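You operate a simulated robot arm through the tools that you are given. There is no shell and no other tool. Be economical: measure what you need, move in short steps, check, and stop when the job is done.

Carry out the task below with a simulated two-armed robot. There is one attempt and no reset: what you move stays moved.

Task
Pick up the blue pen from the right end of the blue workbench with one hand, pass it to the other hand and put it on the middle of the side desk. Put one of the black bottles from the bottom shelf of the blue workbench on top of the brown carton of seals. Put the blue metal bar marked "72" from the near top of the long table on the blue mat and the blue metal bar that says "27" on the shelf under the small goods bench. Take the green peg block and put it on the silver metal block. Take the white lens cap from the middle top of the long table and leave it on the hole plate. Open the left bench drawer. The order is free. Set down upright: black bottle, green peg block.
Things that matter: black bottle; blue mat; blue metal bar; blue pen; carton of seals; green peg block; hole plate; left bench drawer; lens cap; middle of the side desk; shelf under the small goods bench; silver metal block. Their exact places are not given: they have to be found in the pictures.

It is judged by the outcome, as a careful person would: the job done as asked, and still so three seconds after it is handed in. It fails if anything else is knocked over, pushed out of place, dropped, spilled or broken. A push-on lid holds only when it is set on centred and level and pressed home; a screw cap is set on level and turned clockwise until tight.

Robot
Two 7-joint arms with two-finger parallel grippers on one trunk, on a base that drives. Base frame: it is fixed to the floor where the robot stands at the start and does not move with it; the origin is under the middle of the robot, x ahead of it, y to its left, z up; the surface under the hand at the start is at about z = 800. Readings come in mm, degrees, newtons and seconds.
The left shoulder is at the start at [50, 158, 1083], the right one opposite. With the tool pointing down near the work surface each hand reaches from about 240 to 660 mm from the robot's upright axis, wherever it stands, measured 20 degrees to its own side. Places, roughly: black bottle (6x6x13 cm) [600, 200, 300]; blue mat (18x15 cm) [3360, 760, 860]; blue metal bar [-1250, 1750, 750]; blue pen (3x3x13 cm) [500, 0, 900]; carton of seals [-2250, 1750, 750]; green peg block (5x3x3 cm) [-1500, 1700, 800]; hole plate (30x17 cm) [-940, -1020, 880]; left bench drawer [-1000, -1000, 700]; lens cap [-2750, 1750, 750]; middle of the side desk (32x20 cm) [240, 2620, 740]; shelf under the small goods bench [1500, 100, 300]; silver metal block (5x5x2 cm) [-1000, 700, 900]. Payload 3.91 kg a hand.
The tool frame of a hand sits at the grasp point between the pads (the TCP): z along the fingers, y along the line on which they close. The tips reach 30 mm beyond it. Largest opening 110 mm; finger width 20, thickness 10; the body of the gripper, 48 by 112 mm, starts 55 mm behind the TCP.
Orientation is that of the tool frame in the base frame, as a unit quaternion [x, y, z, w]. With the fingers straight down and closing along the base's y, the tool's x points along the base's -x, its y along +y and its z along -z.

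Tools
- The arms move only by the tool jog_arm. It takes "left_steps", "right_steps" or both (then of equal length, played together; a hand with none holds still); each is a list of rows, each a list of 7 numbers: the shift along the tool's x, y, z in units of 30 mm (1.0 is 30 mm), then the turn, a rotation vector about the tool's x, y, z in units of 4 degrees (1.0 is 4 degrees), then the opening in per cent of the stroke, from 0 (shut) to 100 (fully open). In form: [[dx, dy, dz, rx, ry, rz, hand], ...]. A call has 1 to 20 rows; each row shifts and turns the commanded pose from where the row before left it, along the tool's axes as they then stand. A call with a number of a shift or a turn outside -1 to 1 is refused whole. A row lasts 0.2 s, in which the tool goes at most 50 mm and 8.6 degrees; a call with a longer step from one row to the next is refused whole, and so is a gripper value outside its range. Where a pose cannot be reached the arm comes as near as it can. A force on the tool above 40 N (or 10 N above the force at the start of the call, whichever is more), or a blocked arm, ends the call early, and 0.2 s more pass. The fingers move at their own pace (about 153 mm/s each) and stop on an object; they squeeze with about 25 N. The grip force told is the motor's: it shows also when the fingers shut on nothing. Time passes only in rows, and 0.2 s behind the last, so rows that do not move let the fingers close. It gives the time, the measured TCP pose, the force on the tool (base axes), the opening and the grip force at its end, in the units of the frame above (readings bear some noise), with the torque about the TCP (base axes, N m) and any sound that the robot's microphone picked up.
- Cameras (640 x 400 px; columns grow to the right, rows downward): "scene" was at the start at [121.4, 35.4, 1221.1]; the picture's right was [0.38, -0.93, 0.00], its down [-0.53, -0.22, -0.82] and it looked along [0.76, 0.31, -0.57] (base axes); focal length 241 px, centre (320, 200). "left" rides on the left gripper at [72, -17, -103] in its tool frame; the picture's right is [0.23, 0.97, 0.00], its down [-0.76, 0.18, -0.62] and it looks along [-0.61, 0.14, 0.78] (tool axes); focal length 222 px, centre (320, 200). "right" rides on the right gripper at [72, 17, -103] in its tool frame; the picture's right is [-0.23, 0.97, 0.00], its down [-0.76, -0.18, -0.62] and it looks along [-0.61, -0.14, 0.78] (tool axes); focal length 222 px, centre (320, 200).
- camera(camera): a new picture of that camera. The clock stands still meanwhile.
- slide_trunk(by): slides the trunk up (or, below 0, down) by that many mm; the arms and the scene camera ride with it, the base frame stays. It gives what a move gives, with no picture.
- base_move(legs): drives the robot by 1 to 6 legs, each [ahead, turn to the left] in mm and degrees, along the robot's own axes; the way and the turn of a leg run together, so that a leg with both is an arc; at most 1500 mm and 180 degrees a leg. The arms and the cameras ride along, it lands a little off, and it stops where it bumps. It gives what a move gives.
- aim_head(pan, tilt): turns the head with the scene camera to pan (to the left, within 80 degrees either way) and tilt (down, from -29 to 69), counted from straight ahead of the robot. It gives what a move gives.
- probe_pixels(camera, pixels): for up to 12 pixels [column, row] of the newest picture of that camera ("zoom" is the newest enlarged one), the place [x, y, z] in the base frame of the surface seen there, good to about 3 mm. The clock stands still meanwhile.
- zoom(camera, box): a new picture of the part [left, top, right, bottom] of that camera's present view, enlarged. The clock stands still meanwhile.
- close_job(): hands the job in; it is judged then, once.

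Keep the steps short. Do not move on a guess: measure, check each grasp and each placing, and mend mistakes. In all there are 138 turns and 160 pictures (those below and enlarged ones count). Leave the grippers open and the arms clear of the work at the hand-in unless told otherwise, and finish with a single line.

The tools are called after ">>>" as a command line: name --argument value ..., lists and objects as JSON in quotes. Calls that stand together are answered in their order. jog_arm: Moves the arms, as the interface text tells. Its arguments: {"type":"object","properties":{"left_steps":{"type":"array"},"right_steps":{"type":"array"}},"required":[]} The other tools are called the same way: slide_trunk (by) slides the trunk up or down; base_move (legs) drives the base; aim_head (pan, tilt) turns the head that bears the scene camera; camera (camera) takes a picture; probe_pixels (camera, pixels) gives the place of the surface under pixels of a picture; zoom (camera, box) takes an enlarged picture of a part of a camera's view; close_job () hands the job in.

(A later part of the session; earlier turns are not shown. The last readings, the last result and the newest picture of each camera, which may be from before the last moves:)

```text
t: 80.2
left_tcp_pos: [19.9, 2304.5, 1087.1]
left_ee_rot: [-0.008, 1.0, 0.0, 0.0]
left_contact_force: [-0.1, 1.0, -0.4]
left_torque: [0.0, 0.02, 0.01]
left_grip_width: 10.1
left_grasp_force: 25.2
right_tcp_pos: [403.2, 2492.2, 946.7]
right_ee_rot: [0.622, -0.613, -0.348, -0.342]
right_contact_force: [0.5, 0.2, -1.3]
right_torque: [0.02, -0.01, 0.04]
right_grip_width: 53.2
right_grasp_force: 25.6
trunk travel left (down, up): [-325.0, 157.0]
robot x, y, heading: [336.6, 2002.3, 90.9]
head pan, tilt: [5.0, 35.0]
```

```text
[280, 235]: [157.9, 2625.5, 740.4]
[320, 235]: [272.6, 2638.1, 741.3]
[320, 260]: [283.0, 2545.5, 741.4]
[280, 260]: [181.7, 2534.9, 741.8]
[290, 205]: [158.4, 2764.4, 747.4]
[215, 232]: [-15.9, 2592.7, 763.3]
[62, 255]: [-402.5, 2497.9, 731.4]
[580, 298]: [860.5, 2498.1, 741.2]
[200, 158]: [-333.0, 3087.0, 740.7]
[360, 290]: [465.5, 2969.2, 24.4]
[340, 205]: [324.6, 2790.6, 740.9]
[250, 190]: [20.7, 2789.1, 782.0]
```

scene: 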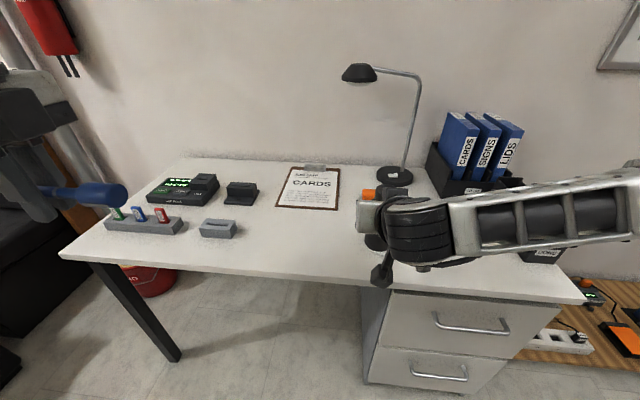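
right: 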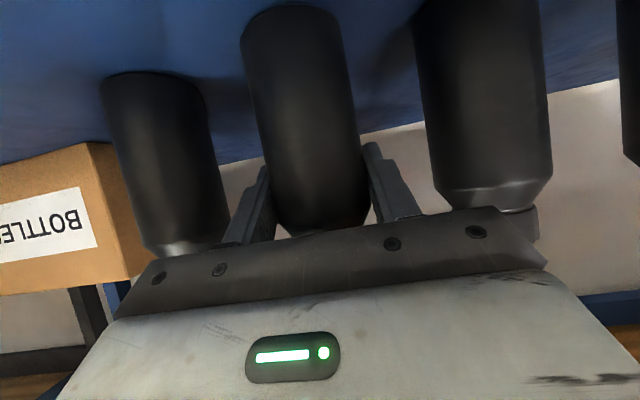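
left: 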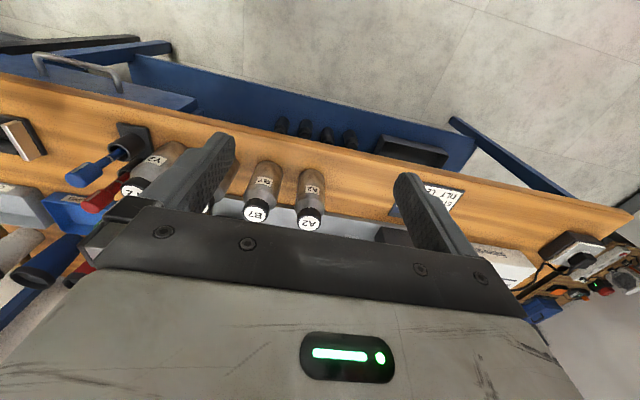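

Desk top z≈741 and the area around (240,2620) is free. Tuck the right hand (with bottle) back, move forward 120 mm.

>>> jog_arm --right_steps '[[0.53, 0, -0.85, 0, 0, 0, 0], [0.53, 0, -0.85, 0, 0, 0, 0], [0.53, 0, -0.85, 0, 0, 0, 0], [0.53, 0, -0.85, 0, 0, 0, 0], [0, 0, 0, 0, 0, 0, 0]]'

>>> base_move --legs '[[120, 0]]'

```text
t: 81.5
left_tcp_pos: [19.7, 2304.6, 1088.0]
left_ee_rot: [-0.008, 1.0, 0.002, 0.0]
left_contact_force: [-0.3, 0.1, 1.6]
left_torque: [0.01, 0.01, -0.01]
left_grip_width: 10.6
left_grasp_force: 24.6
right_tcp_pos: [403.7, 2374.0, 945.3]
right_ee_rot: [0.622, -0.612, -0.348, -0.342]
right_contact_force: [-0.4, -0.4, -2.0]
right_torque: [0.03, -0.01, 0.01]
right_grip_width: 53.3
right_grasp_force: 25.0
right hand out of reach, approached as far as the arm can: row 4
trunk travel left (down, up): [-325.0, 157.0]
robot x, y, heading: [333.9, 2001.0, 90.8]
head pan, tilt: [5.0, 35.0]
```

```text
t: 82.7
left_tcp_pos: [17.5, 2426.0, 1086.8]
left_ee_rot: [-0.007, 1.0, 0.001, 0.0]
left_contact_force: [0.2, -0.5, 0.3]
left_torque: [-0.01, 0.03, 0.02]
left_grip_width: 10.3
left_grasp_force: 24.8
right_tcp_pos: [402.8, 2494.3, 946.0]
right_ee_rot: [0.622, -0.613, -0.348, -0.342]
right_contact_force: [-0.3, 0.7, -2.2]
right_torque: [0.01, -0.03, 0.01]
right_grip_width: 53.4
right_grasp_force: 24.9
trunk travel left (down, up): [-325.0, 157.0]
robot x, y, heading: [336.5, 2122.6, 91.1]
head pan, tilt: [5.0, 35.0]
```

Move the left hand to (204,2620,815), then tilt 12° so the cap end goes down.

>>> jog_arm --left_steps '[[-0.62, 0.647, 0.907, 0, 0, 0, 0], [-0.62, 0.647, 0.907, 0, 0, 0, 0], [-0.62, 0.647, 0.907, 0, 0, 0, 0], [-0.62, 0.647, 0.907, 0, 0, 0, 0], [-0.62, 0.647, 0.907, 0, 0, 0, 0], [-0.62, 0.647, 0.907, 0, 0, 0, 0], [-0.62, 0.647, 0.907, 0, 0, 0, 0], [-0.62, 0.647, 0.907, 0, 0, 0, 0], [-0.62, 0.647, 0.907, 0, 0, 0, 0], [-0.62, 0.647, 0.907, 0, 0, 0, 0], [0, 0, 0, 0, 1, 0, 0], [0, 0, 0, 0, 1, 0, 0], [0, 0, 0, 0, 1, 0, 0], [0, 0, 0, 0, 0, 0, 0]]'

>>> zoom --camera "scene" --box '[200, 150, 420, 300]'

```text
t: 85.7
left_tcp_pos: [201.8, 2621.1, 816.4]
left_ee_rot: [-0.007, 0.995, 0.0, -0.104]
left_contact_force: [-0.9, 0.6, 0.1]
left_torque: [0.01, 0.04, 0.01]
left_grip_width: 10.1
left_grasp_force: 25.2
right_tcp_pos: [402.2, 2494.4, 945.0]
right_ee_rot: [0.622, -0.612, -0.348, -0.342]
right_contact_force: [0.4, -0.7, -1.8]
right_torque: [0.04, 0.02, 0.02]
right_grip_width: 53.2
right_grasp_force: 24.8
trunk travel left (down, up): [-325.0, 157.0]
robot x, y, heading: [328.1, 2123.1, 90.7]
head pan, tilt: [5.0, 35.0]
```

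```text
2.67 times, centred on (310, 225) of scene
```

zoom: 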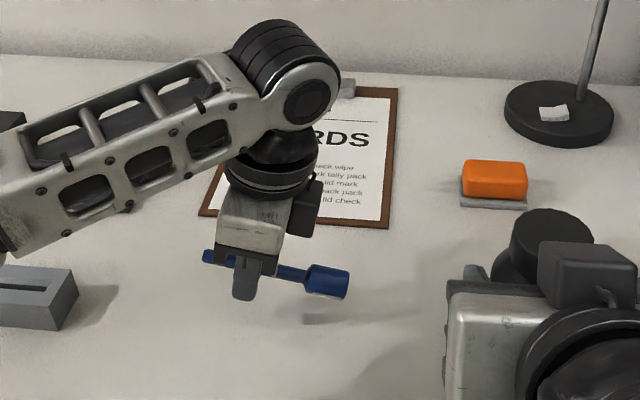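

Pen level-ish, cap end low. Lower 43 mm until the cap touches, then open a little.

>>> jog_arm --left_steps '[[-0.1, 0, 0.47, 0, 0, 0, 0], [-0.1, 0, 0.47, 0, 0, 0, 0], [-0.1, 0, 0.46, 0, 0, 0, 0], [0, 0, 0, 0, 0, 0, 0], [0, 0, 0, 0, 0, 0, 16], [0, 0, 0, 0, 0, 0, 22], [0, 0, 0, 0, 0, 0, 28], [0, 0, 0, 0, 0, 0, 28], [0, 0, 0, 0, 0, 0, 28]]'

>>> zoom --camera "scene" --box '[200, 150, 420, 300]'

```text
t: 87.7
left_tcp_pos: [201.8, 2622.7, 772.7]
left_ee_rot: [-0.007, 0.995, 0.0, -0.104]
left_contact_force: [-0.3, 0.2, 0.1]
left_torque: [0.02, 0.0, 0.01]
left_grip_width: 30.8
left_grasp_force: 0.2
right_tcp_pos: [402.4, 2492.6, 944.8]
right_ee_rot: [0.622, -0.612, -0.348, -0.342]
right_contact_force: [1.0, -0.1, -1.2]
right_torque: [0.01, 0.02, -0.03]
right_grip_width: 53.4
right_grasp_force: 25.0
trunk travel left (down, up): [-325.0, 157.0]
robot x, y, heading: [332.9, 2121.1, 90.7]
head pan, tilt: [5.0, 35.0]
```

```text
2.67 times, centred on (310, 225) of scene
```

zoom: 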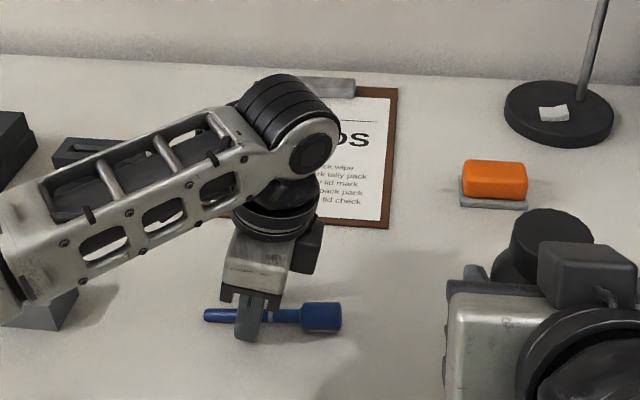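

Pen lies on the desk. Raise the left hand and draw it back, then verify.

>>> jog_arm --left_steps '[[0.2, 0, -0.95, 0, 0, 0, 28], [0.2, 0, -0.95, 0, 0, 0, 28], [0.2, 0, -0.95, 0, 0, 0, 28], [0.2, 0, -0.95, 0, 0, 0, 60], [0.2, 0, -0.95, 0, 0, 0, 60], [0.2, 0, -0.95, 0, 0, 0, 60], [0.2, 0, -0.95, 0, 0, 0, 60], [0.2, 0, -0.95, 0, 0, 0, 60], [0.2, 0, -0.95, 0, 0, 0, 60], [0.2, 0, -0.95, 0, 0, 0, 60], [0.5, -0.9, 0, 0, -1, 0, 60], [0.5, -0.9, 0, 0, -1, 0, 60], [0.5, -0.9, 0, 0, -1, 0, 60], [0.5, -0.9, 0, 0, 0, 0, 60], [0.5, -0.9, 0, 0, 0, 0, 60], [0.5, -0.9, 0, 0, 0, 0, 60], [0.5, -0.9, 0, 0, 0, 0, 60]]'

>>> camera --camera "scene"

```text
t: 91.3
left_tcp_pos: [99.8, 2431.2, 1070.0]
left_ee_rot: [-0.007, 1.0, 0.002, 0.0]
left_contact_force: [0.7, -0.3, -0.4]
left_torque: [-0.01, 0.02, 0.02]
left_grip_width: 66.0
left_grasp_force: 0.0
right_tcp_pos: [401.6, 2494.1, 945.3]
right_ee_rot: [0.622, -0.613, -0.348, -0.343]
right_contact_force: [-0.2, -0.1, -1.3]
right_torque: [-0.04, 0.02, 0.01]
right_grip_width: 53.4
right_grasp_force: 25.2
trunk travel left (down, up): [-325.0, 157.0]
robot x, y, heading: [332.4, 2120.9, 90.6]
head pan, tilt: [5.0, 35.0]
```

```text
132 pictures are left
```

scene: 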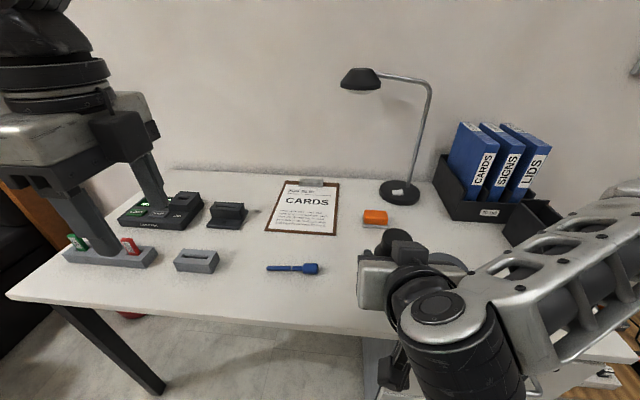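

Pen rests at (292,268) in the middle of the desk. Back away and turn toward the long table to look.

>>> base_move --legs '[[-750, 0], [0, 89.5], [400, 0]]'

>>> aim_head --pan 0 --tilt 25

>>> camera --camera "scene"

```text
t: 95.3
left_tcp_pos: [110.3, 1686.9, 1069.8]
left_ee_rot: [-0.008, 1.0, 0.001, 0.0]
left_contact_force: [1.1, -0.5, 0.2]
left_torque: [0.01, 0.03, 0.01]
left_grip_width: 65.8
left_grasp_force: 0.0
right_tcp_pos: [412.1, 1749.5, 944.7]
right_ee_rot: [0.623, -0.612, -0.347, -0.342]
right_contact_force: [-0.2, -0.3, -2.1]
right_torque: [0.04, 0.0, 0.01]
right_grip_width: 53.5
right_grasp_force: 25.0
trunk travel left (down, up): [-325.0, 157.0]
robot x, y, heading: [340.0, 1376.6, 90.8]
head pan, tilt: [5.0, 35.0]
stopped in leg 1: the robot was blocked; the commanded pose is now the measured one
```

```text
t: 96.1
left_tcp_pos: [110.4, 1687.6, 1069.7]
left_ee_rot: [-0.008, 1.0, 0.001, 0.001]
left_contact_force: [0.3, 0.8, -0.1]
left_torque: [0.03, 0.02, -0.02]
left_grip_width: 65.9
left_grasp_force: 0.1
right_tcp_pos: [411.9, 1750.2, 945.2]
right_ee_rot: [0.623, -0.612, -0.348, -0.341]
right_contact_force: [0.4, -1.1, -1.4]
right_torque: [0.0, -0.02, 0.02]
right_grip_width: 53.6
right_grasp_force: 25.3
trunk travel left (down, up): [-325.0, 157.0]
robot x, y, heading: [342.8, 1373.8, 91.0]
head pan, tilt: [0.0, 25.0]
```

```text
131 pictures are left
```

scene: 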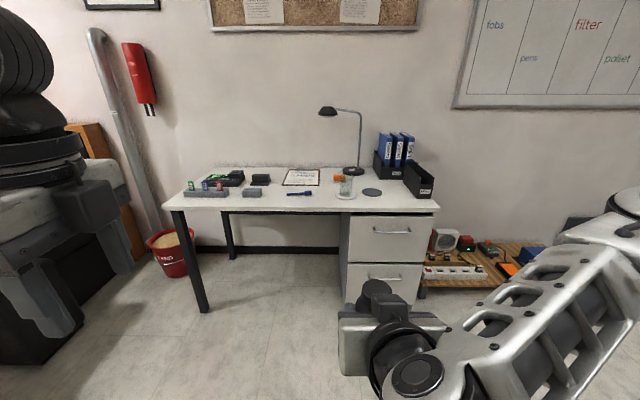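

Backing was stopped near the bench leg; go forward 120 mm, turn toward the long table and look.

>>> base_move --legs '[[120, 0], [0, 89], [600, 0]]'

>>> camera --camera "scene"

```text
t: 104.1
left_tcp_pos: [-569.8, 1273.6, 1069.2]
left_ee_rot: [-0.707, 0.707, 0.001, 0.0]
left_contact_force: [-0.8, 0.8, -0.5]
left_torque: [0.04, -0.02, 0.02]
left_grip_width: 66.2
left_grasp_force: 0.0
right_tcp_pos: [-627.7, 1577.1, 944.5]
right_ee_rot: [0.873, -0.001, -0.487, -0.001]
right_contact_force: [-0.8, 0.7, -0.6]
right_torque: [0.01, 0.01, 0.0]
right_grip_width: 53.4
right_grasp_force: 25.1
trunk travel left (down, up): [-325.0, 157.0]
robot x, y, heading: [-255.2, 1497.3, 180.1]
head pan, tilt: [0.0, 25.0]
```

```text
130 pictures are left
```

scene: 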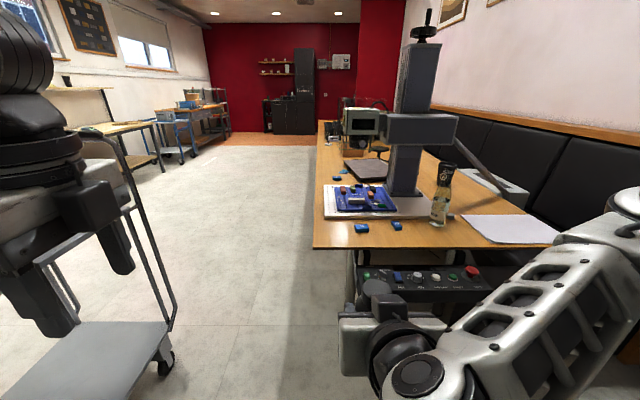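

The long table runs away along -x; two small blue bars lie at (361,228) and (396,225). Zoom and probe.

>>> zoom --camera "scene" --box '[305, 110, 465, 260]'

>>> probe_pixels --camera "scene" --pixels '[[316, 245], [314, 180], [361, 228], [396, 226], [440, 215], [345, 172], [348, 156], [365, 152], [336, 178], [130, 330], [170, 325], [405, 180]]'

```text
2.67 times, centred on (385, 185) of scene
```

zoom: 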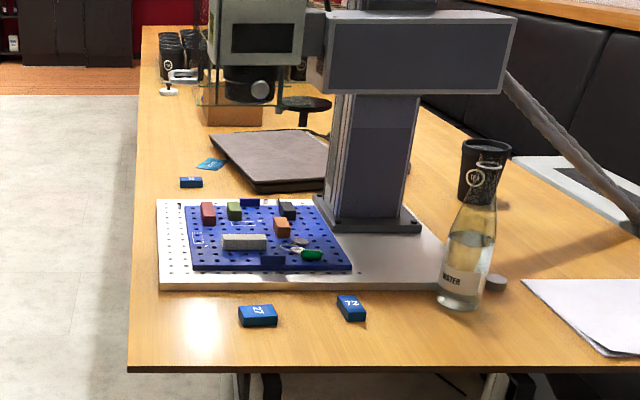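

```text
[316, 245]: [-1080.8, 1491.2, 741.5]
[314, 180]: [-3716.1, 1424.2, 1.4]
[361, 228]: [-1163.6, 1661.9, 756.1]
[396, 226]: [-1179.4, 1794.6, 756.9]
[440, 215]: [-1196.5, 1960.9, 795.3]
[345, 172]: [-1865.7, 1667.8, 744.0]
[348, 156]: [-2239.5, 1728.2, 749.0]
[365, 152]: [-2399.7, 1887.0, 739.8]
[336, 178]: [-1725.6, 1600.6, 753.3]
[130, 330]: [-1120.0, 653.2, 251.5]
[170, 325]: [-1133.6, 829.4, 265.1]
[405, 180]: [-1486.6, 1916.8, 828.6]
```

Zoom in on the bars' labels.

>>> zoom --camera "scene" --box '[340, 205, 412, 250]'

>>> zoom --camera "scene" --box '[325, 165, 375, 200]'

>>> zoom --camera "scene" --box '[315, 115, 385, 165]'

>>> zoom --camera "scene" --box '[330, 175, 420, 220]'

```text
8.89 times, centred on (376, 228) of scene
```

zoom: 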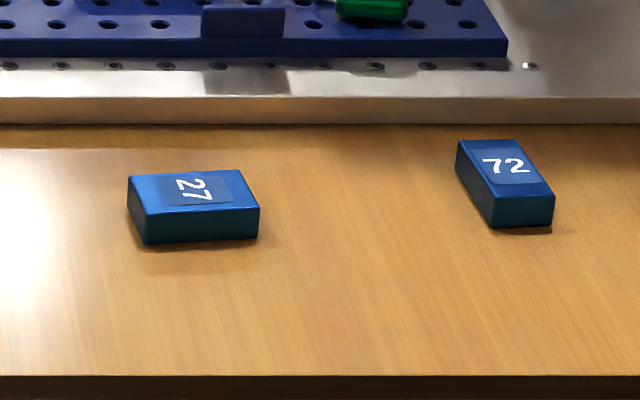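

```text
11.43 times, centred on (350, 182) of scene
```

zoom: 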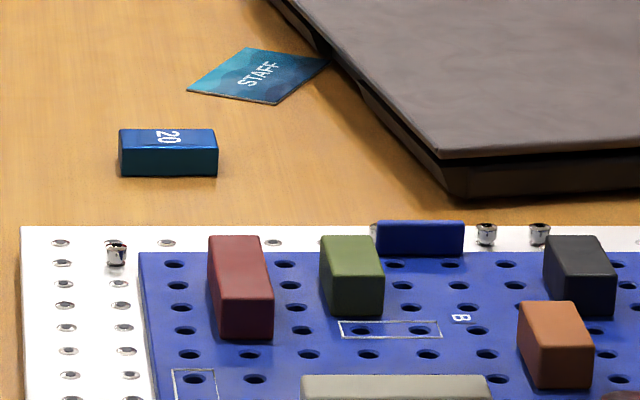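

```text
8.00 times, centred on (350, 140) of scene
```

zoom: 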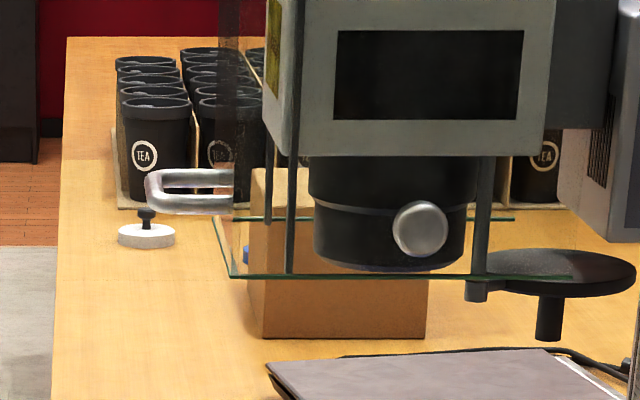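

```text
7.11 times, centred on (375, 198) of scene
```

zoom: 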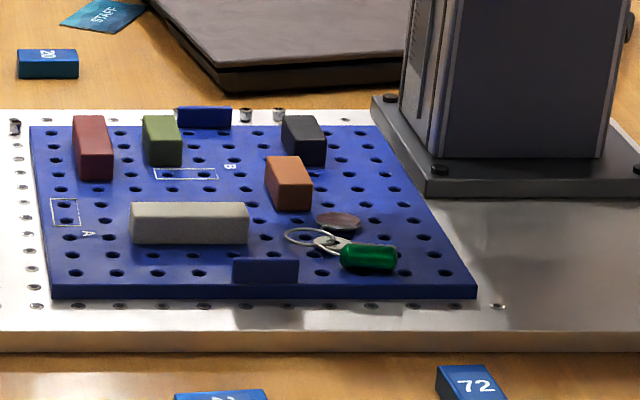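

Found: 27 bar at left, 72 bar at right, olive green peg block on the blue peg board, white lens cap far on the table, and the carton around (-2240,1730). Probe the cart to plan the corridor.

>>> probe_pixels --camera "scene" --pixels '[[106, 140], [128, 165], [150, 235], [172, 310], [60, 340], [90, 330], [160, 340], [100, 250], [40, 262], [88, 126], [140, 126], [20, 390]]'

>>> aim_head --pan 55 --tilt 30

>>> camera --camera "scene"

```text
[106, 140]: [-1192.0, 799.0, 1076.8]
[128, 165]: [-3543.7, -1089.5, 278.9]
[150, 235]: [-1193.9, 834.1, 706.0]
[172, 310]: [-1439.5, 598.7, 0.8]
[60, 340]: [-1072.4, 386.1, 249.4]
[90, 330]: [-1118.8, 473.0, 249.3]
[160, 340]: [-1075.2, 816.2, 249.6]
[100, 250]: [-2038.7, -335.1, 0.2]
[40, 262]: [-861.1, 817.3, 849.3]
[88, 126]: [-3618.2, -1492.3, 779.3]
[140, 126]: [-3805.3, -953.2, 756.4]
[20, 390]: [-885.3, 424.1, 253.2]
```

```text
t: 105.3
left_tcp_pos: [-570.4, 1273.0, 1069.2]
left_ee_rot: [-0.707, 0.707, 0.0, 0.0]
left_contact_force: [-1.3, -0.3, -0.1]
left_torque: [0.03, -0.04, 0.0]
left_grip_width: 65.9
left_grasp_force: 0.1
right_tcp_pos: [-629.0, 1576.8, 943.9]
right_ee_rot: [0.874, 0.0, -0.486, 0.0]
right_contact_force: [0.0, -0.1, -1.4]
right_torque: [-0.01, 0.0, 0.04]
right_grip_width: 53.4
right_grasp_force: 25.0
trunk travel left (down, up): [-325.0, 157.0]
robot x, y, heading: [-262.3, 1497.6, 180.0]
head pan, tilt: [55.0, 30.0]
```

```text
124 pictures are left
```

scene: 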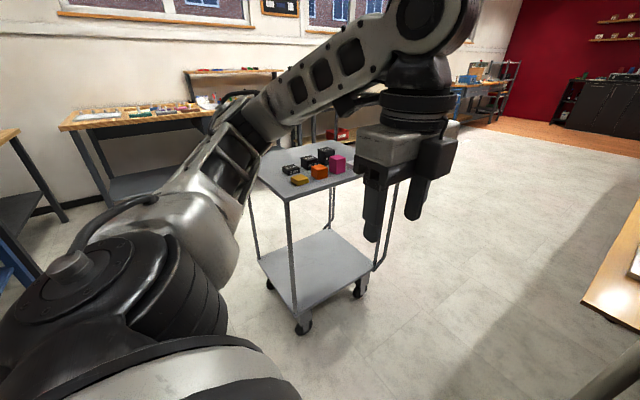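

Cart occupies x -640…-1190, y up to 834, handle top ~1080; long table front edge y≈1490. Extend both hands forward a bit to narrow the robot, shift to y≈1195, and drive down the corridor.

>>> jog_arm --right_steps '[[-0.5, 0, 0.8, 0, 0, 0, 0], [-0.5, 0, 0.8, 0, 0, 0, 0], [-0.5, 0, 0.8, 0, 0, 0, 0], [-0.5, 0, 0.8, 0, 0, 0, 0], [-0.5, 0, 0.8, 0, 0, 0, 0]]' --left_steps '[[-0.6, 0.87, 0, 0, 0, 0, 60], [-0.6, 0.87, 0, 0, 0, 0, 60], [-0.6, 0.87, 0, 0, 0, 0, 60], [-0.6, 0.87, 0, 0, 0, 0, 60], [-0.6, 0.87, 0, 0, 0, 0, 60]]'

>>> base_move --legs '[[0, 90], [300, 0], [0, -90], [1490, 0]]'

>>> aim_head --pan -40 --tilt 25

>>> camera --camera "scene"

```text
t: 106.5
left_tcp_pos: [-700.5, 1364.1, 1068.0]
left_ee_rot: [-0.707, 0.707, 0.001, 0.0]
left_contact_force: [-0.3, 0.2, 0.1]
left_torque: [0.01, 0.01, -0.01]
left_grip_width: 66.0
left_grasp_force: 0.0
right_tcp_pos: [-771.2, 1577.1, 943.8]
right_ee_rot: [0.874, 0.0, -0.486, 0.0]
right_contact_force: [0.1, 0.4, -3.4]
right_torque: [0.01, -0.01, 0.01]
right_grip_width: 53.2
right_grasp_force: 24.8
trunk travel left (down, up): [-325.0, 157.0]
robot x, y, heading: [-257.9, 1503.3, 179.9]
head pan, tilt: [55.0, 30.0]
```

```text
t: 119.9
left_tcp_pos: [-1454.7, 1097.6, 1077.3]
left_ee_rot: [-0.694, 0.72, 0.008, -0.006]
left_contact_force: [0.7, -0.1, -0.5]
left_torque: [-0.02, 0.01, 0.01]
left_grip_width: 66.0
left_grasp_force: 0.0
right_tcp_pos: [-1517.8, 1322.1, 949.2]
right_ee_rot: [0.872, -0.019, -0.49, -0.013]
right_contact_force: [-0.2, -0.5, -0.8]
right_torque: [0.0, -0.01, 0.04]
right_grip_width: 53.6
right_grasp_force: 25.1
trunk travel left (down, up): [-325.0, 157.0]
robot x, y, heading: [-1022.8, 1221.6, 177.3]
head pan, tilt: [55.0, 30.0]
stopped in leg 4: the robot was blocked; the commanded pose is now the measured one
```

```text
t: 121.6
left_tcp_pos: [-1452.8, 1099.1, 1079.3]
left_ee_rot: [-0.694, 0.72, 0.01, -0.007]
left_contact_force: [0.0, 0.5, -0.2]
left_torque: [0.01, 0.01, 0.02]
left_grip_width: 65.9
left_grasp_force: 0.0
right_tcp_pos: [-1518.6, 1322.9, 950.7]
right_ee_rot: [0.871, -0.021, -0.491, -0.014]
right_contact_force: [-0.4, -0.2, -1.1]
right_torque: [0.0, 0.01, 0.03]
right_grip_width: 53.2
right_grasp_force: 24.6
trunk travel left (down, up): [-325.0, 157.0]
robot x, y, heading: [-1020.7, 1224.5, 177.3]
head pan, tilt: [-40.0, 25.0]
```

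```text
123 pictures are left
```

scene: 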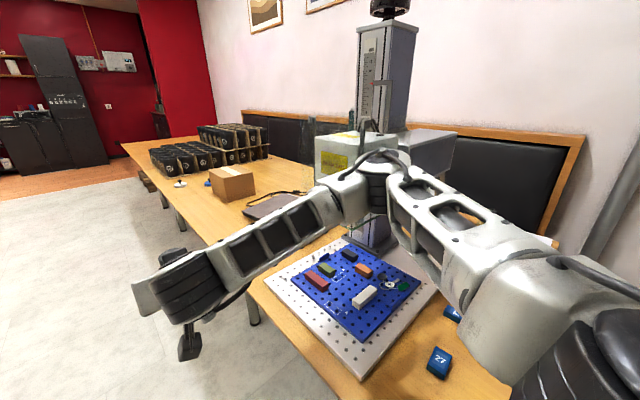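

The right elbow met the stand on the table. Back off straight and inspect.

>>> base_move --legs '[[-150, 0]]'

>>> camera --camera "scene"

>>> probe_pixels --camera "scene" --pixels '[[300, 180], [340, 160], [380, 160], [420, 230], [390, 60], [450, 150], [340, 200], [250, 230], [500, 240], [180, 290], [360, 250], [560, 270]]'

```text
t: 123.0
left_tcp_pos: [-1326.5, 1096.2, 1069.4]
left_ee_rot: [-0.694, 0.72, 0.001, 0.0]
left_contact_force: [0.3, 0.6, -0.1]
left_torque: [-0.02, 0.04, 0.0]
left_grip_width: 66.0
left_grasp_force: 0.0
right_tcp_pos: [-1388.0, 1318.0, 937.9]
right_ee_rot: [0.877, -0.02, -0.48, -0.012]
right_contact_force: [-0.2, 0.1, -0.6]
right_torque: [-0.03, -0.02, 0.02]
right_grip_width: 53.3
right_grasp_force: 25.2
trunk travel left (down, up): [-325.0, 157.0]
robot x, y, heading: [-876.6, 1215.9, 177.6]
head pan, tilt: [-40.0, 25.0]
```

```text
122 pictures are left
```

scene: 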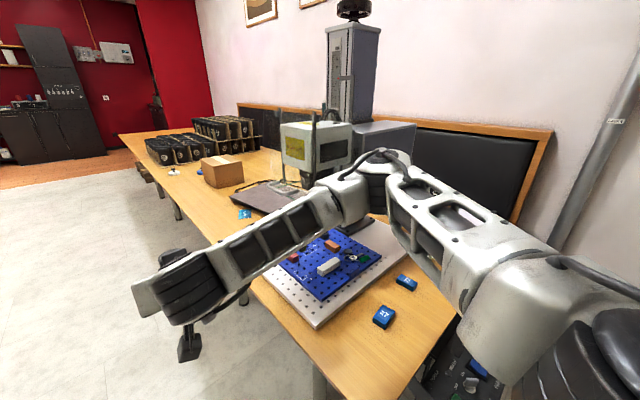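

```text
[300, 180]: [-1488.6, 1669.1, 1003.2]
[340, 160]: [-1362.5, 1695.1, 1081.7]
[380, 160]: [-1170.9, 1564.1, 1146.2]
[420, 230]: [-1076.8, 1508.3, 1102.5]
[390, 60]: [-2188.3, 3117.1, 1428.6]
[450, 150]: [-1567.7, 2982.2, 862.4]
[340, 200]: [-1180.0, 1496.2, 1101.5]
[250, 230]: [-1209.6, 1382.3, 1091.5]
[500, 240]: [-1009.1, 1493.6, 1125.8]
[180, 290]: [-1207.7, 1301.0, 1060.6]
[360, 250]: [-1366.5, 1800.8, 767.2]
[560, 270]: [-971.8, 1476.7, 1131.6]
```

The elbow (z≈1146) touched the machine's head box. Raise the trunk fully so elbows clear it, and pass with a slight left lean.

>>> slide_trunk --by 155

>>> base_move --legs '[[0, 9], [500, 0]]'

>>> camera --camera "scene"

```text
t: 124.8
left_tcp_pos: [-1327.0, 1096.0, 1223.8]
left_ee_rot: [-0.694, 0.72, 0.0, 0.0]
left_contact_force: [-0.3, 0.1, 0.2]
left_torque: [0.01, -0.01, -0.05]
left_grip_width: 66.0
left_grasp_force: 0.0
right_tcp_pos: [-1389.2, 1317.3, 1091.7]
right_ee_rot: [0.877, -0.021, -0.48, -0.012]
right_contact_force: [1.1, -0.8, -1.4]
right_torque: [0.03, 0.0, -0.01]
right_grip_width: 53.0
right_grasp_force: 24.4
trunk travel left (down, up): [-480.0, 2.0]
robot x, y, heading: [-879.2, 1219.6, 177.4]
head pan, tilt: [-40.0, 25.0]
```

```text
t: 128.4
left_tcp_pos: [-1802.5, 974.2, 1223.9]
left_ee_rot: [0.746, -0.666, 0.0, 0.001]
left_contact_force: [0.6, -0.5, 0.0]
left_torque: [-0.02, 0.02, 0.03]
left_grip_width: 66.0
left_grasp_force: 0.0
right_tcp_pos: [-1895.9, 1185.7, 1091.1]
right_ee_rot: [0.876, 0.045, -0.479, 0.024]
right_contact_force: [0.5, 0.6, -2.0]
right_torque: [0.01, -0.02, 0.0]
right_grip_width: 53.4
right_grasp_force: 24.5
trunk travel left (down, up): [-480.0, 2.0]
robot x, y, heading: [-1373.8, 1160.0, -173.9]
head pan, tilt: [-40.0, 25.0]
```

```text
121 pictures are left
```

scene: 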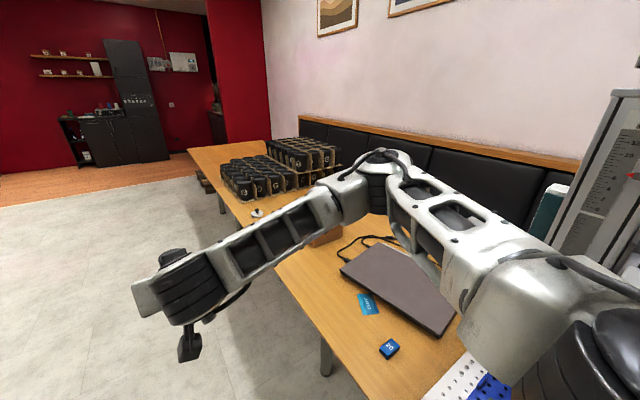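

Passed cleanly. Continue to about (-2310,1110) and turn to face the table.

>>> base_move --legs '[[0, -3], [937, 0], [0, -93]]'

>>> aim_head --pan 0 --tilt 40

>>> camera --camera "scene"

```text
t: 137.7
left_tcp_pos: [-2458.9, 1545.3, 1224.2]
left_ee_rot: [-0.003, 1.0, 0.0, 0.0]
left_contact_force: [0.2, 1.0, 0.5]
left_torque: [0.01, -0.02, -0.01]
left_grip_width: 65.9
left_grasp_force: 0.1
right_tcp_pos: [-2239.5, 1617.4, 1092.4]
right_ee_rot: [-0.619, 0.622, 0.338, 0.34]
right_contact_force: [-0.5, 0.9, -0.8]
right_torque: [0.03, 0.0, 0.0]
right_grip_width: 53.6
right_grasp_force: 25.1
trunk travel left (down, up): [-480.0, 2.0]
robot x, y, heading: [-2318.2, 1105.0, 89.8]
head pan, tilt: [-40.0, 25.0]
```

```text
t: 138.8
left_tcp_pos: [-2460.2, 1546.6, 1223.7]
left_ee_rot: [-0.002, 1.0, 0.001, 0.0]
left_contact_force: [-0.2, 0.7, -0.5]
left_torque: [0.02, -0.01, -0.04]
left_grip_width: 66.0
left_grasp_force: 0.1
right_tcp_pos: [-2239.9, 1616.6, 1093.0]
right_ee_rot: [-0.619, 0.622, 0.338, 0.34]
right_contact_force: [0.2, -0.1, -0.7]
right_torque: [-0.02, 0.0, 0.0]
right_grip_width: 53.2
right_grasp_force: 24.8
trunk travel left (down, up): [-480.0, 2.0]
robot x, y, heading: [-2319.6, 1106.1, 90.0]
head pan, tilt: [0.0, 40.0]
```

```text
120 pictures are left
```

scene: 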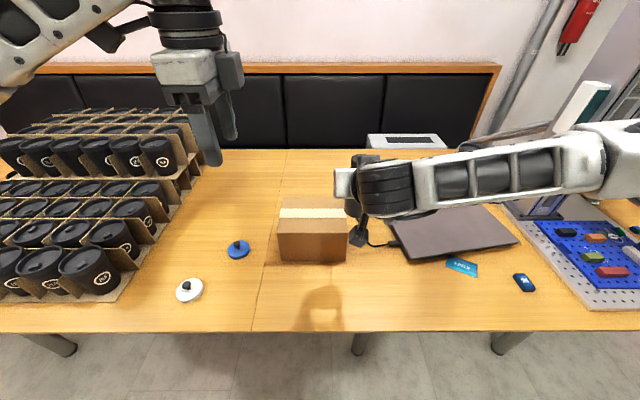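

Carton at (313,230), white lens cap at (190,290), a blue cap at (238,250). Probe them.

>>> zoom --camera "scene" --box '[160, 180, 360, 310]'

>>> probe_pixels --camera "scene" --pixels '[[282, 218], [347, 220], [285, 198], [340, 198], [313, 212], [312, 248], [313, 203], [187, 283], [190, 292], [238, 250], [150, 320], [345, 205]]'

```text
3.08 times, centred on (260, 245) of scene
```

zoom: 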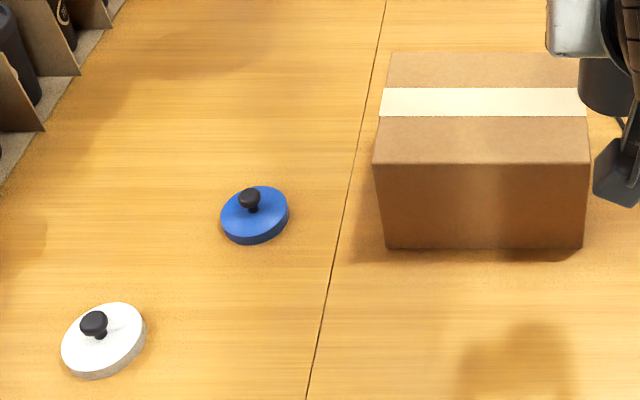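

```text
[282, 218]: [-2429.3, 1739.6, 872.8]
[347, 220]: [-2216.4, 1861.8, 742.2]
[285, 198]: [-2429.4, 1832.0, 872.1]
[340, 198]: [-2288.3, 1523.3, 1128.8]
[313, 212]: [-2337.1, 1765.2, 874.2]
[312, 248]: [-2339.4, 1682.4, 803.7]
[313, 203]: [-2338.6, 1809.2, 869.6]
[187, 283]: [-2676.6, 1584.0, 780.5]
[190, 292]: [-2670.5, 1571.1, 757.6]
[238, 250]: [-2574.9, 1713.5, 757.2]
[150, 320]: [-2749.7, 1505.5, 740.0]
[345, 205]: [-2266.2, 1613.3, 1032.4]
```

Carton top z≈872, centre ≈(-2337,1780). Shift the base ~85 mm to the left so the right hand is in line.

>>> base_move --legs '[[0, 90], [90, 0], [0, -90]]'

>>> camera --camera "scene"

```text
t: 147.6
left_tcp_pos: [-2565.6, 1539.0, 1224.7]
left_ee_rot: [-0.02, 1.0, 0.0, 0.001]
left_contact_force: [0.3, 0.3, -0.3]
left_torque: [0.01, 0.02, -0.01]
left_grip_width: 66.2
left_grasp_force: 0.0
right_tcp_pos: [-2348.9, 1618.1, 1092.1]
right_ee_rot: [0.63, -0.611, -0.344, -0.334]
right_contact_force: [0.0, -0.4, -1.2]
right_torque: [-0.02, 0.02, -0.01]
right_grip_width: 53.4
right_grasp_force: 24.9
trunk travel left (down, up): [-480.0, 2.0]
robot x, y, heading: [-2416.5, 1100.0, 91.9]
head pan, tilt: [0.0, 40.0]
```

```text
118 pictures are left
```

scene: 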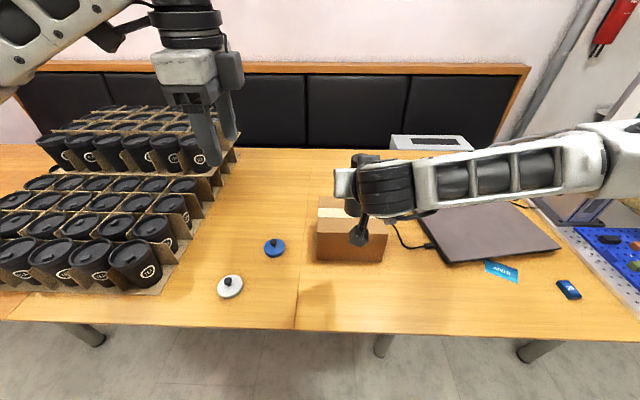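

Move the bottle over the carton, ending about 6 mm above it, with the 0.9° tilt corrected.

>>> jog_arm --right_steps '[[0, 0, 0, 0, -0.21, 0, 0], [0.1, -0.07, 0.77, 0, 0, 0, 0], [0.1, -0.07, 0.77, 0, 0, 0, 0], [0.1, -0.07, 0.77, 0, 0, 0, 0], [0.1, -0.07, 0.77, 0, 0, 0, 0], [0.1, -0.06, 0.77, 0, 0, 0, 0], [0.1, -0.06, 0.77, 0, 0, 0, 0], [0.1, -0.06, 0.77, 0, 0, 0, 0], [0.1, -0.06, 0.77, 0, 0, 0, 0], [0.1, -0.06, 0.76, 0, 0, 0, 0], [0, 0, 0, 0, 0, 0, 0]]'

>>> camera --camera "scene"

>>> camera --camera "right"

```text
t: 150.0
left_tcp_pos: [-2565.8, 1539.5, 1225.3]
left_ee_rot: [-0.02, 1.0, 0.0, 0.0]
left_contact_force: [-0.2, 0.1, 0.2]
left_torque: [-0.01, -0.01, 0.01]
left_grip_width: 65.9
left_grasp_force: 0.1
right_tcp_pos: [-2336.3, 1780.3, 959.1]
right_ee_rot: [0.627, -0.608, -0.349, -0.339]
right_contact_force: [-0.4, 0.4, -1.5]
right_torque: [0.0, 0.03, -0.01]
right_grip_width: 53.2
right_grasp_force: 24.3
trunk travel left (down, up): [-480.0, 2.0]
robot x, y, heading: [-2413.2, 1100.0, 91.7]
head pan, tilt: [0.0, 40.0]
```

```text
117 pictures are left
```

scene: 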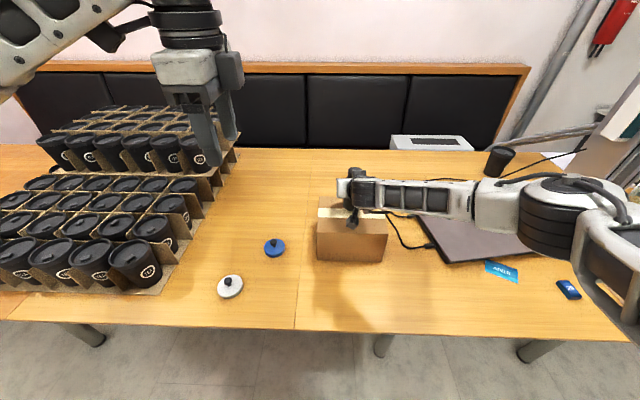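

```text
116 pictures are left
```

right: 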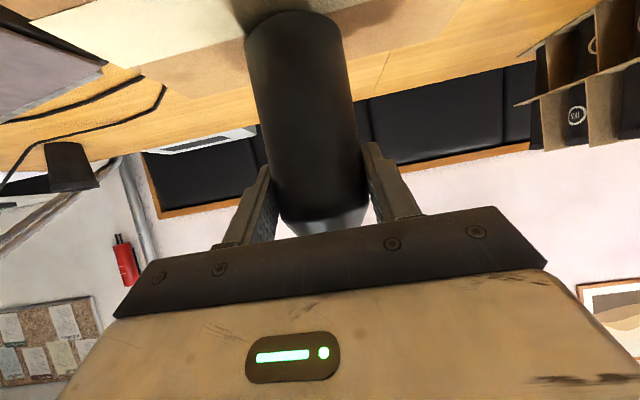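

Bottle upright just over the carton. Lower 6 mm and read the force.

>>> jog_arm --right_steps '[[0.085, 0, 0.053, 0, 0, 0, 0], [0.085, 0, 0.053, 0, 0, 0, 0], [0, 0, 0, 0, 0, 0, 0]]'

```text
t: 150.8
left_tcp_pos: [-2565.5, 1539.6, 1224.3]
left_ee_rot: [-0.02, 1.0, 0.001, -0.001]
left_contact_force: [0.2, 0.3, -0.5]
left_torque: [-0.04, -0.01, 0.0]
left_grip_width: 66.2
left_grasp_force: 0.0
right_tcp_pos: [-2336.5, 1780.0, 953.2]
right_ee_rot: [0.627, -0.608, -0.349, -0.34]
right_contact_force: [-0.3, -1.1, -1.5]
right_torque: [-0.03, 0.02, 0.05]
right_grip_width: 53.3
right_grasp_force: 25.4
trunk travel left (down, up): [-480.0, 2.0]
robot x, y, heading: [-2411.4, 1102.0, 92.0]
head pan, tilt: [0.0, 40.0]
```

No contact yet; go down a few more mm in small steps.

>>> jog_arm --right_steps '[[0.06, 0, 0.035, 0, 0, 0, 0], [0.06, 0, 0.035, 0, 0, 0, 0], [0, 0, 0, 0, 0, 0, 0]]'

>>> zoom --camera "right" --box '[200, 0, 400, 120]'

```text
t: 151.6
left_tcp_pos: [-2566.8, 1538.2, 1225.8]
left_ee_rot: [-0.021, 1.0, 0.002, 0.0]
left_contact_force: [0.0, -0.6, -0.2]
left_torque: [0.01, 0.02, 0.0]
left_grip_width: 66.0
left_grasp_force: 0.0
right_tcp_pos: [-2337.1, 1779.8, 951.9]
right_ee_rot: [0.626, -0.608, -0.35, -0.341]
right_contact_force: [1.3, -0.5, 12.3]
right_torque: [-0.28, -0.07, 0.02]
right_grip_width: 53.3
right_grasp_force: 24.8
trunk travel left (down, up): [-480.0, 2.0]
robot x, y, heading: [-2409.3, 1102.9, 91.8]
head pan, tilt: [0.0, 40.0]
```

```text
3.20 times, centred on (300, 60) of right
```

zoom: 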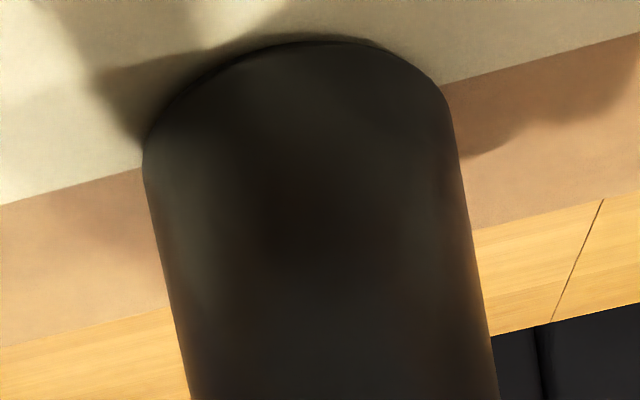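

Contact (12 N). Open and withdraw along the finger axis.

>>> jog_arm --right_steps '[[0, 0, 0, 0, 0, 0, 55], [0, 0, 0, 0, 0, 0, 68], [0, 0, 0, 0, 0, 0, 68], [0, 0, -0.4, 0, 0, 0, 68], [0, 0, -0.8, 0, 0, 0, 68], [0, 0, -0.9, 0, 0, 0, 68], [0, 0, -0.9, 0, 0, 0, 68], [0, 0, -0.9, 0, 0, 0, 68], [0, 0, -0.9, 0, 0, 0, 68], [0, 0, -0.9, 0, 0, 0, 68]]'

>>> camera --camera "scene"

```text
t: 153.8
left_tcp_pos: [-2566.8, 1539.5, 1224.8]
left_ee_rot: [-0.02, 1.0, 0.0, 0.0]
left_contact_force: [0.3, -0.6, -0.1]
left_torque: [0.02, 0.05, -0.03]
left_grip_width: 65.9
left_grasp_force: 0.1
right_tcp_pos: [-2332.6, 1635.0, 1039.0]
right_ee_rot: [0.627, -0.608, -0.349, -0.339]
right_contact_force: [1.0, -0.5, -0.2]
right_torque: [0.04, 0.02, 0.02]
right_grip_width: 74.7
right_grasp_force: 0.1
trunk travel left (down, up): [-480.0, 2.0]
robot x, y, heading: [-2412.2, 1102.4, 92.0]
head pan, tilt: [0.0, 40.0]
```

```text
114 pictures are left
```

scene: 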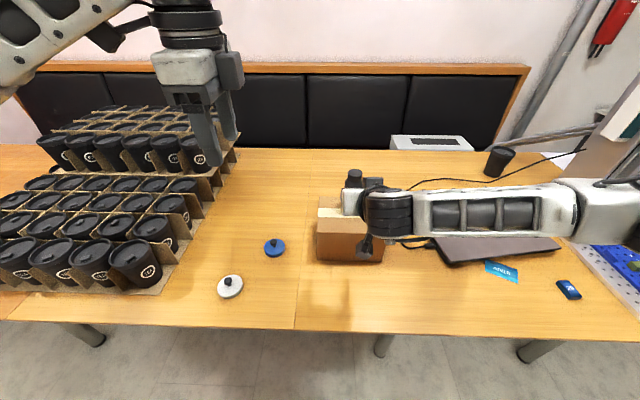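

The bottle stands on the carton. Now the white lens cap: zoom and measure it.

>>> zoom --camera "scene" --box '[205, 260, 255, 310]'

>>> probe_pixels --camera "scene" --pixels '[[228, 280], [228, 282], [225, 288], [240, 284], [219, 291], [230, 297], [218, 284]]'

```text
8.00 times, centred on (230, 285) of scene
```

zoom: 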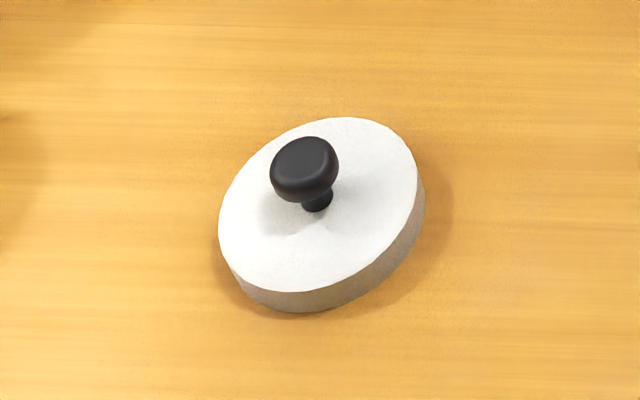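

```text
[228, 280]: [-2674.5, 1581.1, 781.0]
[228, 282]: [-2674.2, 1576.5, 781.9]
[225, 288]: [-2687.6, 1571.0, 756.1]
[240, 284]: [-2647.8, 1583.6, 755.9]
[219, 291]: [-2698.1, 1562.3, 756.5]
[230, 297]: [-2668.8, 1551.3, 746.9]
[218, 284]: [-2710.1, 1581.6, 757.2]
```

Knob centre ≈(-2674.5,1578), top z 782. Check the cup rack's nearest points, withdraw the right hand more, and lower the trunk.

>>> probe_pixels --camera "scene" --pixels '[[162, 275], [160, 290], [155, 252], [178, 235], [184, 215], [172, 228]]'

>>> jog_arm --right_steps '[[0, 0, -0.9, 0, 0, 0, 68], [0, 0, -0.9, 0, 0, 0, 68], [0, 0, -0.9, 0, 0, 0, 68], [0, 0, -0.9, 0, 0, 0, 68], [0, 0, -0.9, 0, 0, 0, 68]]' --left_steps '[[0.71, 0.286, 0, 0, 0, 0, 45], [0.71, 0.286, 0, 0, 0, 0, 45], [0.71, 0.286, 0, 0, 0, 0, 45], [0.71, 0.286, 0, 0, 0, 0, 45], [0.71, 0.286, 0, 0, 0, 0, 45]]'

>>> slide_trunk --by -155

>>> camera --camera "left"

```text
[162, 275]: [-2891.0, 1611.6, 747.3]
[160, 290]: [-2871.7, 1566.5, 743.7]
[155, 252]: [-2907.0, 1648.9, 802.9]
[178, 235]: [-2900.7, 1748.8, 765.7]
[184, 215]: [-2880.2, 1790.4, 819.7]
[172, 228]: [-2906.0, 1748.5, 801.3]
```

```text
t: 155.0
left_tcp_pos: [-2674.6, 1575.9, 1224.6]
left_ee_rot: [-0.019, 1.0, 0.001, 0.0]
left_contact_force: [0.3, 0.2, 0.3]
left_torque: [0.0, -0.03, -0.02]
left_grip_width: 49.6
left_grasp_force: 0.1
right_tcp_pos: [-2329.7, 1518.1, 1110.6]
right_ee_rot: [0.628, -0.608, -0.349, -0.338]
right_contact_force: [-0.1, -0.3, -0.7]
right_torque: [-0.01, 0.03, 0.04]
right_grip_width: 74.7
right_grasp_force: 0.0
trunk travel left (down, up): [-480.0, 2.0]
robot x, y, heading: [-2413.4, 1101.0, 91.8]
head pan, tilt: [0.0, 40.0]
```

```text
t: 156.8
left_tcp_pos: [-2674.2, 1576.2, 1070.6]
left_ee_rot: [-0.02, 1.0, 0.001, 0.001]
left_contact_force: [0.9, 0.4, -0.3]
left_torque: [-0.05, 0.02, 0.01]
left_grip_width: 49.7
left_grasp_force: 0.1
right_tcp_pos: [-2329.9, 1518.7, 956.3]
right_ee_rot: [0.627, -0.609, -0.348, -0.339]
right_contact_force: [-1.5, 0.5, -0.4]
right_torque: [0.03, -0.02, -0.04]
right_grip_width: 74.8
right_grasp_force: 0.1
trunk travel left (down, up): [-325.0, 157.0]
robot x, y, heading: [-2410.7, 1104.2, 91.8]
head pan, tilt: [0.0, 40.0]
```

```text
112 pictures are left
```

left: 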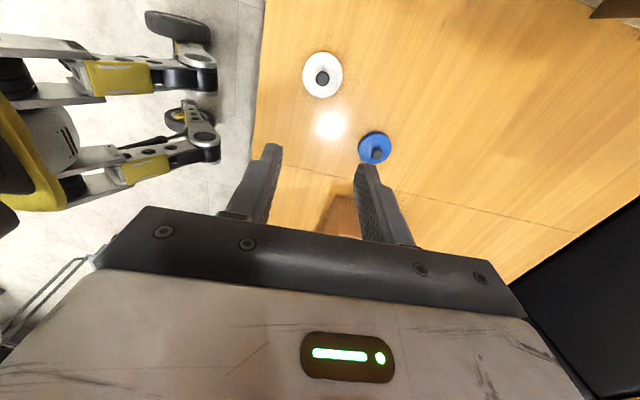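

Clear. Descend 277 mm over the knob; then close.

>>> jog_arm --left_steps '[[0, 0.03, 0.93, 0, 0, 0, 45], [0, 0.03, 0.93, 0, 0, 0, 45], [0, 0, 0.93, 0, 0, 0, 45], [0, 0, 0.93, 0, 0, 0, 45], [0, 0, 0.93, 0, 0, 0, 45], [0, 0, 0.93, 0, 0, 0, 45], [0, 0, 0.93, 0, 0, 0, 45], [0, 0, 0.93, 0, 0, 0, 45], [0, 0, 0.93, 0, 0, 0, 45], [0, 0, 0.89, 0, 0, 0, 45], [0, 0, 0, 0, 0, 0, 45], [0, 0, 0, 0, 0, 0, 0], [0, 0, 0, 0, 0, 0, 0], [0, 0, 0, 0, 0, 0, 0]]'

>>> camera --camera "left"

```text
t: 159.8
left_tcp_pos: [-2673.7, 1577.3, 793.9]
left_ee_rot: [-0.019, 1.0, 0.001, 0.0]
left_contact_force: [0.3, 0.9, 0.4]
left_torque: [0.03, -0.01, -0.03]
left_grip_width: 20.0
left_grasp_force: 24.9
right_tcp_pos: [-2330.1, 1519.4, 956.2]
right_ee_rot: [0.628, -0.608, -0.349, -0.338]
right_contact_force: [-0.2, -0.3, 0.6]
right_torque: [-0.01, -0.02, -0.01]
right_grip_width: 74.6
right_grasp_force: 0.0
trunk travel left (down, up): [-325.0, 157.0]
robot x, y, heading: [-2416.3, 1103.1, 92.2]
head pan, tilt: [0.0, 40.0]
```

```text
111 pictures are left
```

left: 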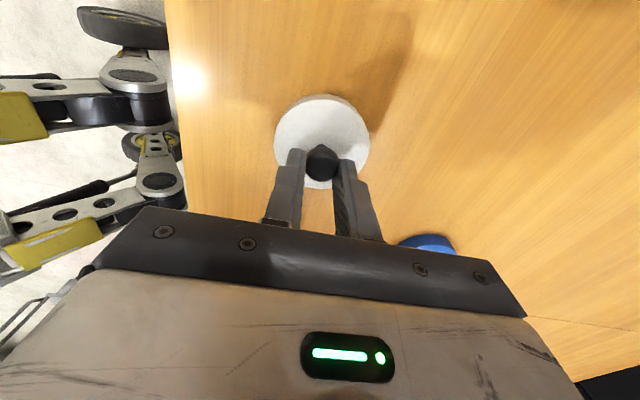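

Cap held (20 mm, 25 N). Lift it and bring it back toward the robot.

>>> jog_arm --left_steps '[[0, 0, -0.95, 0, 0, 0, 0], [0, 0, -0.95, 0, 0, 0, 0], [0, 0, -0.95, 0, 0, 0, 0], [0, 0, -0.95, 0, 0, 0, 0], [0, 0, -0.95, 0, 0, 0, 0], [0, 0, -0.95, 0, 0, 0, 0], [0, 0, -0.95, 0, 0, 0, 0], [0, 0, -0.95, 0, 0, 0, 0], [0, 0, -0.95, 0, 0, 0, 0], [-0.6, -0.9, -0.3, 0, 0, 0, 0], [-0.6, -0.9, -0.3, 0, 0, 0, 0], [-0.6, -0.9, -0.3, 0, 0, 0, 0], [-0.6, -0.9, -0.3, 0, 0, 0, 0], [-0.6, -0.9, -0.3, 0, 0, 0, 0]]'

>>> camera --camera "left"

>>> base_move --legs '[[0, -91.8], [930, 0], [0, 90]]'

>>> camera --camera "scene"

```text
t: 162.8
left_tcp_pos: [-2578.6, 1445.0, 1093.3]
left_ee_rot: [-0.02, 1.0, 0.0, 0.001]
left_contact_force: [1.2, -0.1, -0.7]
left_torque: [-0.02, -0.01, 0.02]
left_grip_width: 20.1
left_grasp_force: 25.4
right_tcp_pos: [-2329.2, 1518.9, 954.9]
right_ee_rot: [0.628, -0.608, -0.349, -0.338]
right_contact_force: [0.0, -0.7, -0.6]
right_torque: [0.01, 0.0, 0.04]
right_grip_width: 74.9
right_grasp_force: 0.1
trunk travel left (down, up): [-325.0, 157.0]
robot x, y, heading: [-2413.1, 1101.3, 92.0]
head pan, tilt: [0.0, 40.0]
```

```text
110 pictures are left
```

left: 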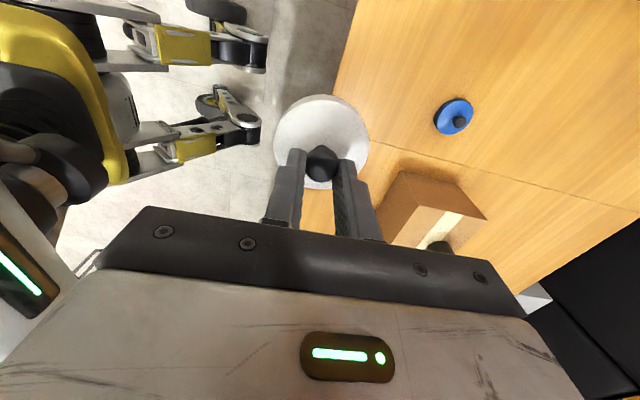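

```text
t: 171.2
left_tcp_pos: [-1196.4, 1245.5, 1100.8]
left_ee_rot: [0.711, 0.703, 0.006, 0.013]
left_contact_force: [0.9, -0.3, -0.6]
left_torque: [0.01, 0.01, -0.02]
left_grip_width: 19.7
left_grasp_force: 25.5
right_tcp_pos: [-1136.7, 983.8, 953.8]
right_ee_rot: [0.014, 0.877, -0.016, 0.48]
right_contact_force: [0.0, 0.5, -0.3]
right_torque: [0.01, -0.02, 0.0]
right_grip_width: 74.8
right_grasp_force: 0.1
trunk travel left (down, up): [-325.0, 157.0]
robot x, y, heading: [-1528.3, 1095.3, -2.6]
head pan, tilt: [0.0, 40.0]
stopped in leg 2: the robot was blocked; the commanded pose is now the measured one
```

```text
109 pictures are left
```

scene: 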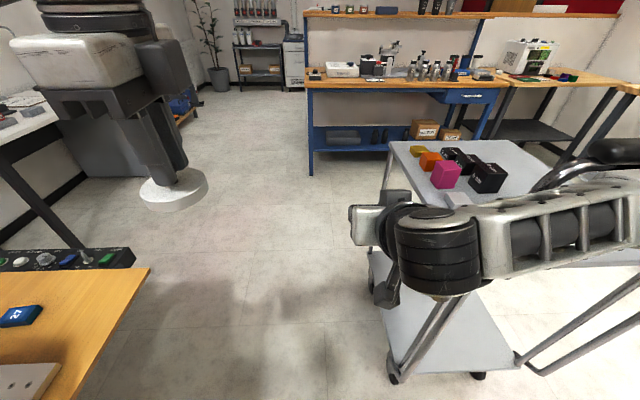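

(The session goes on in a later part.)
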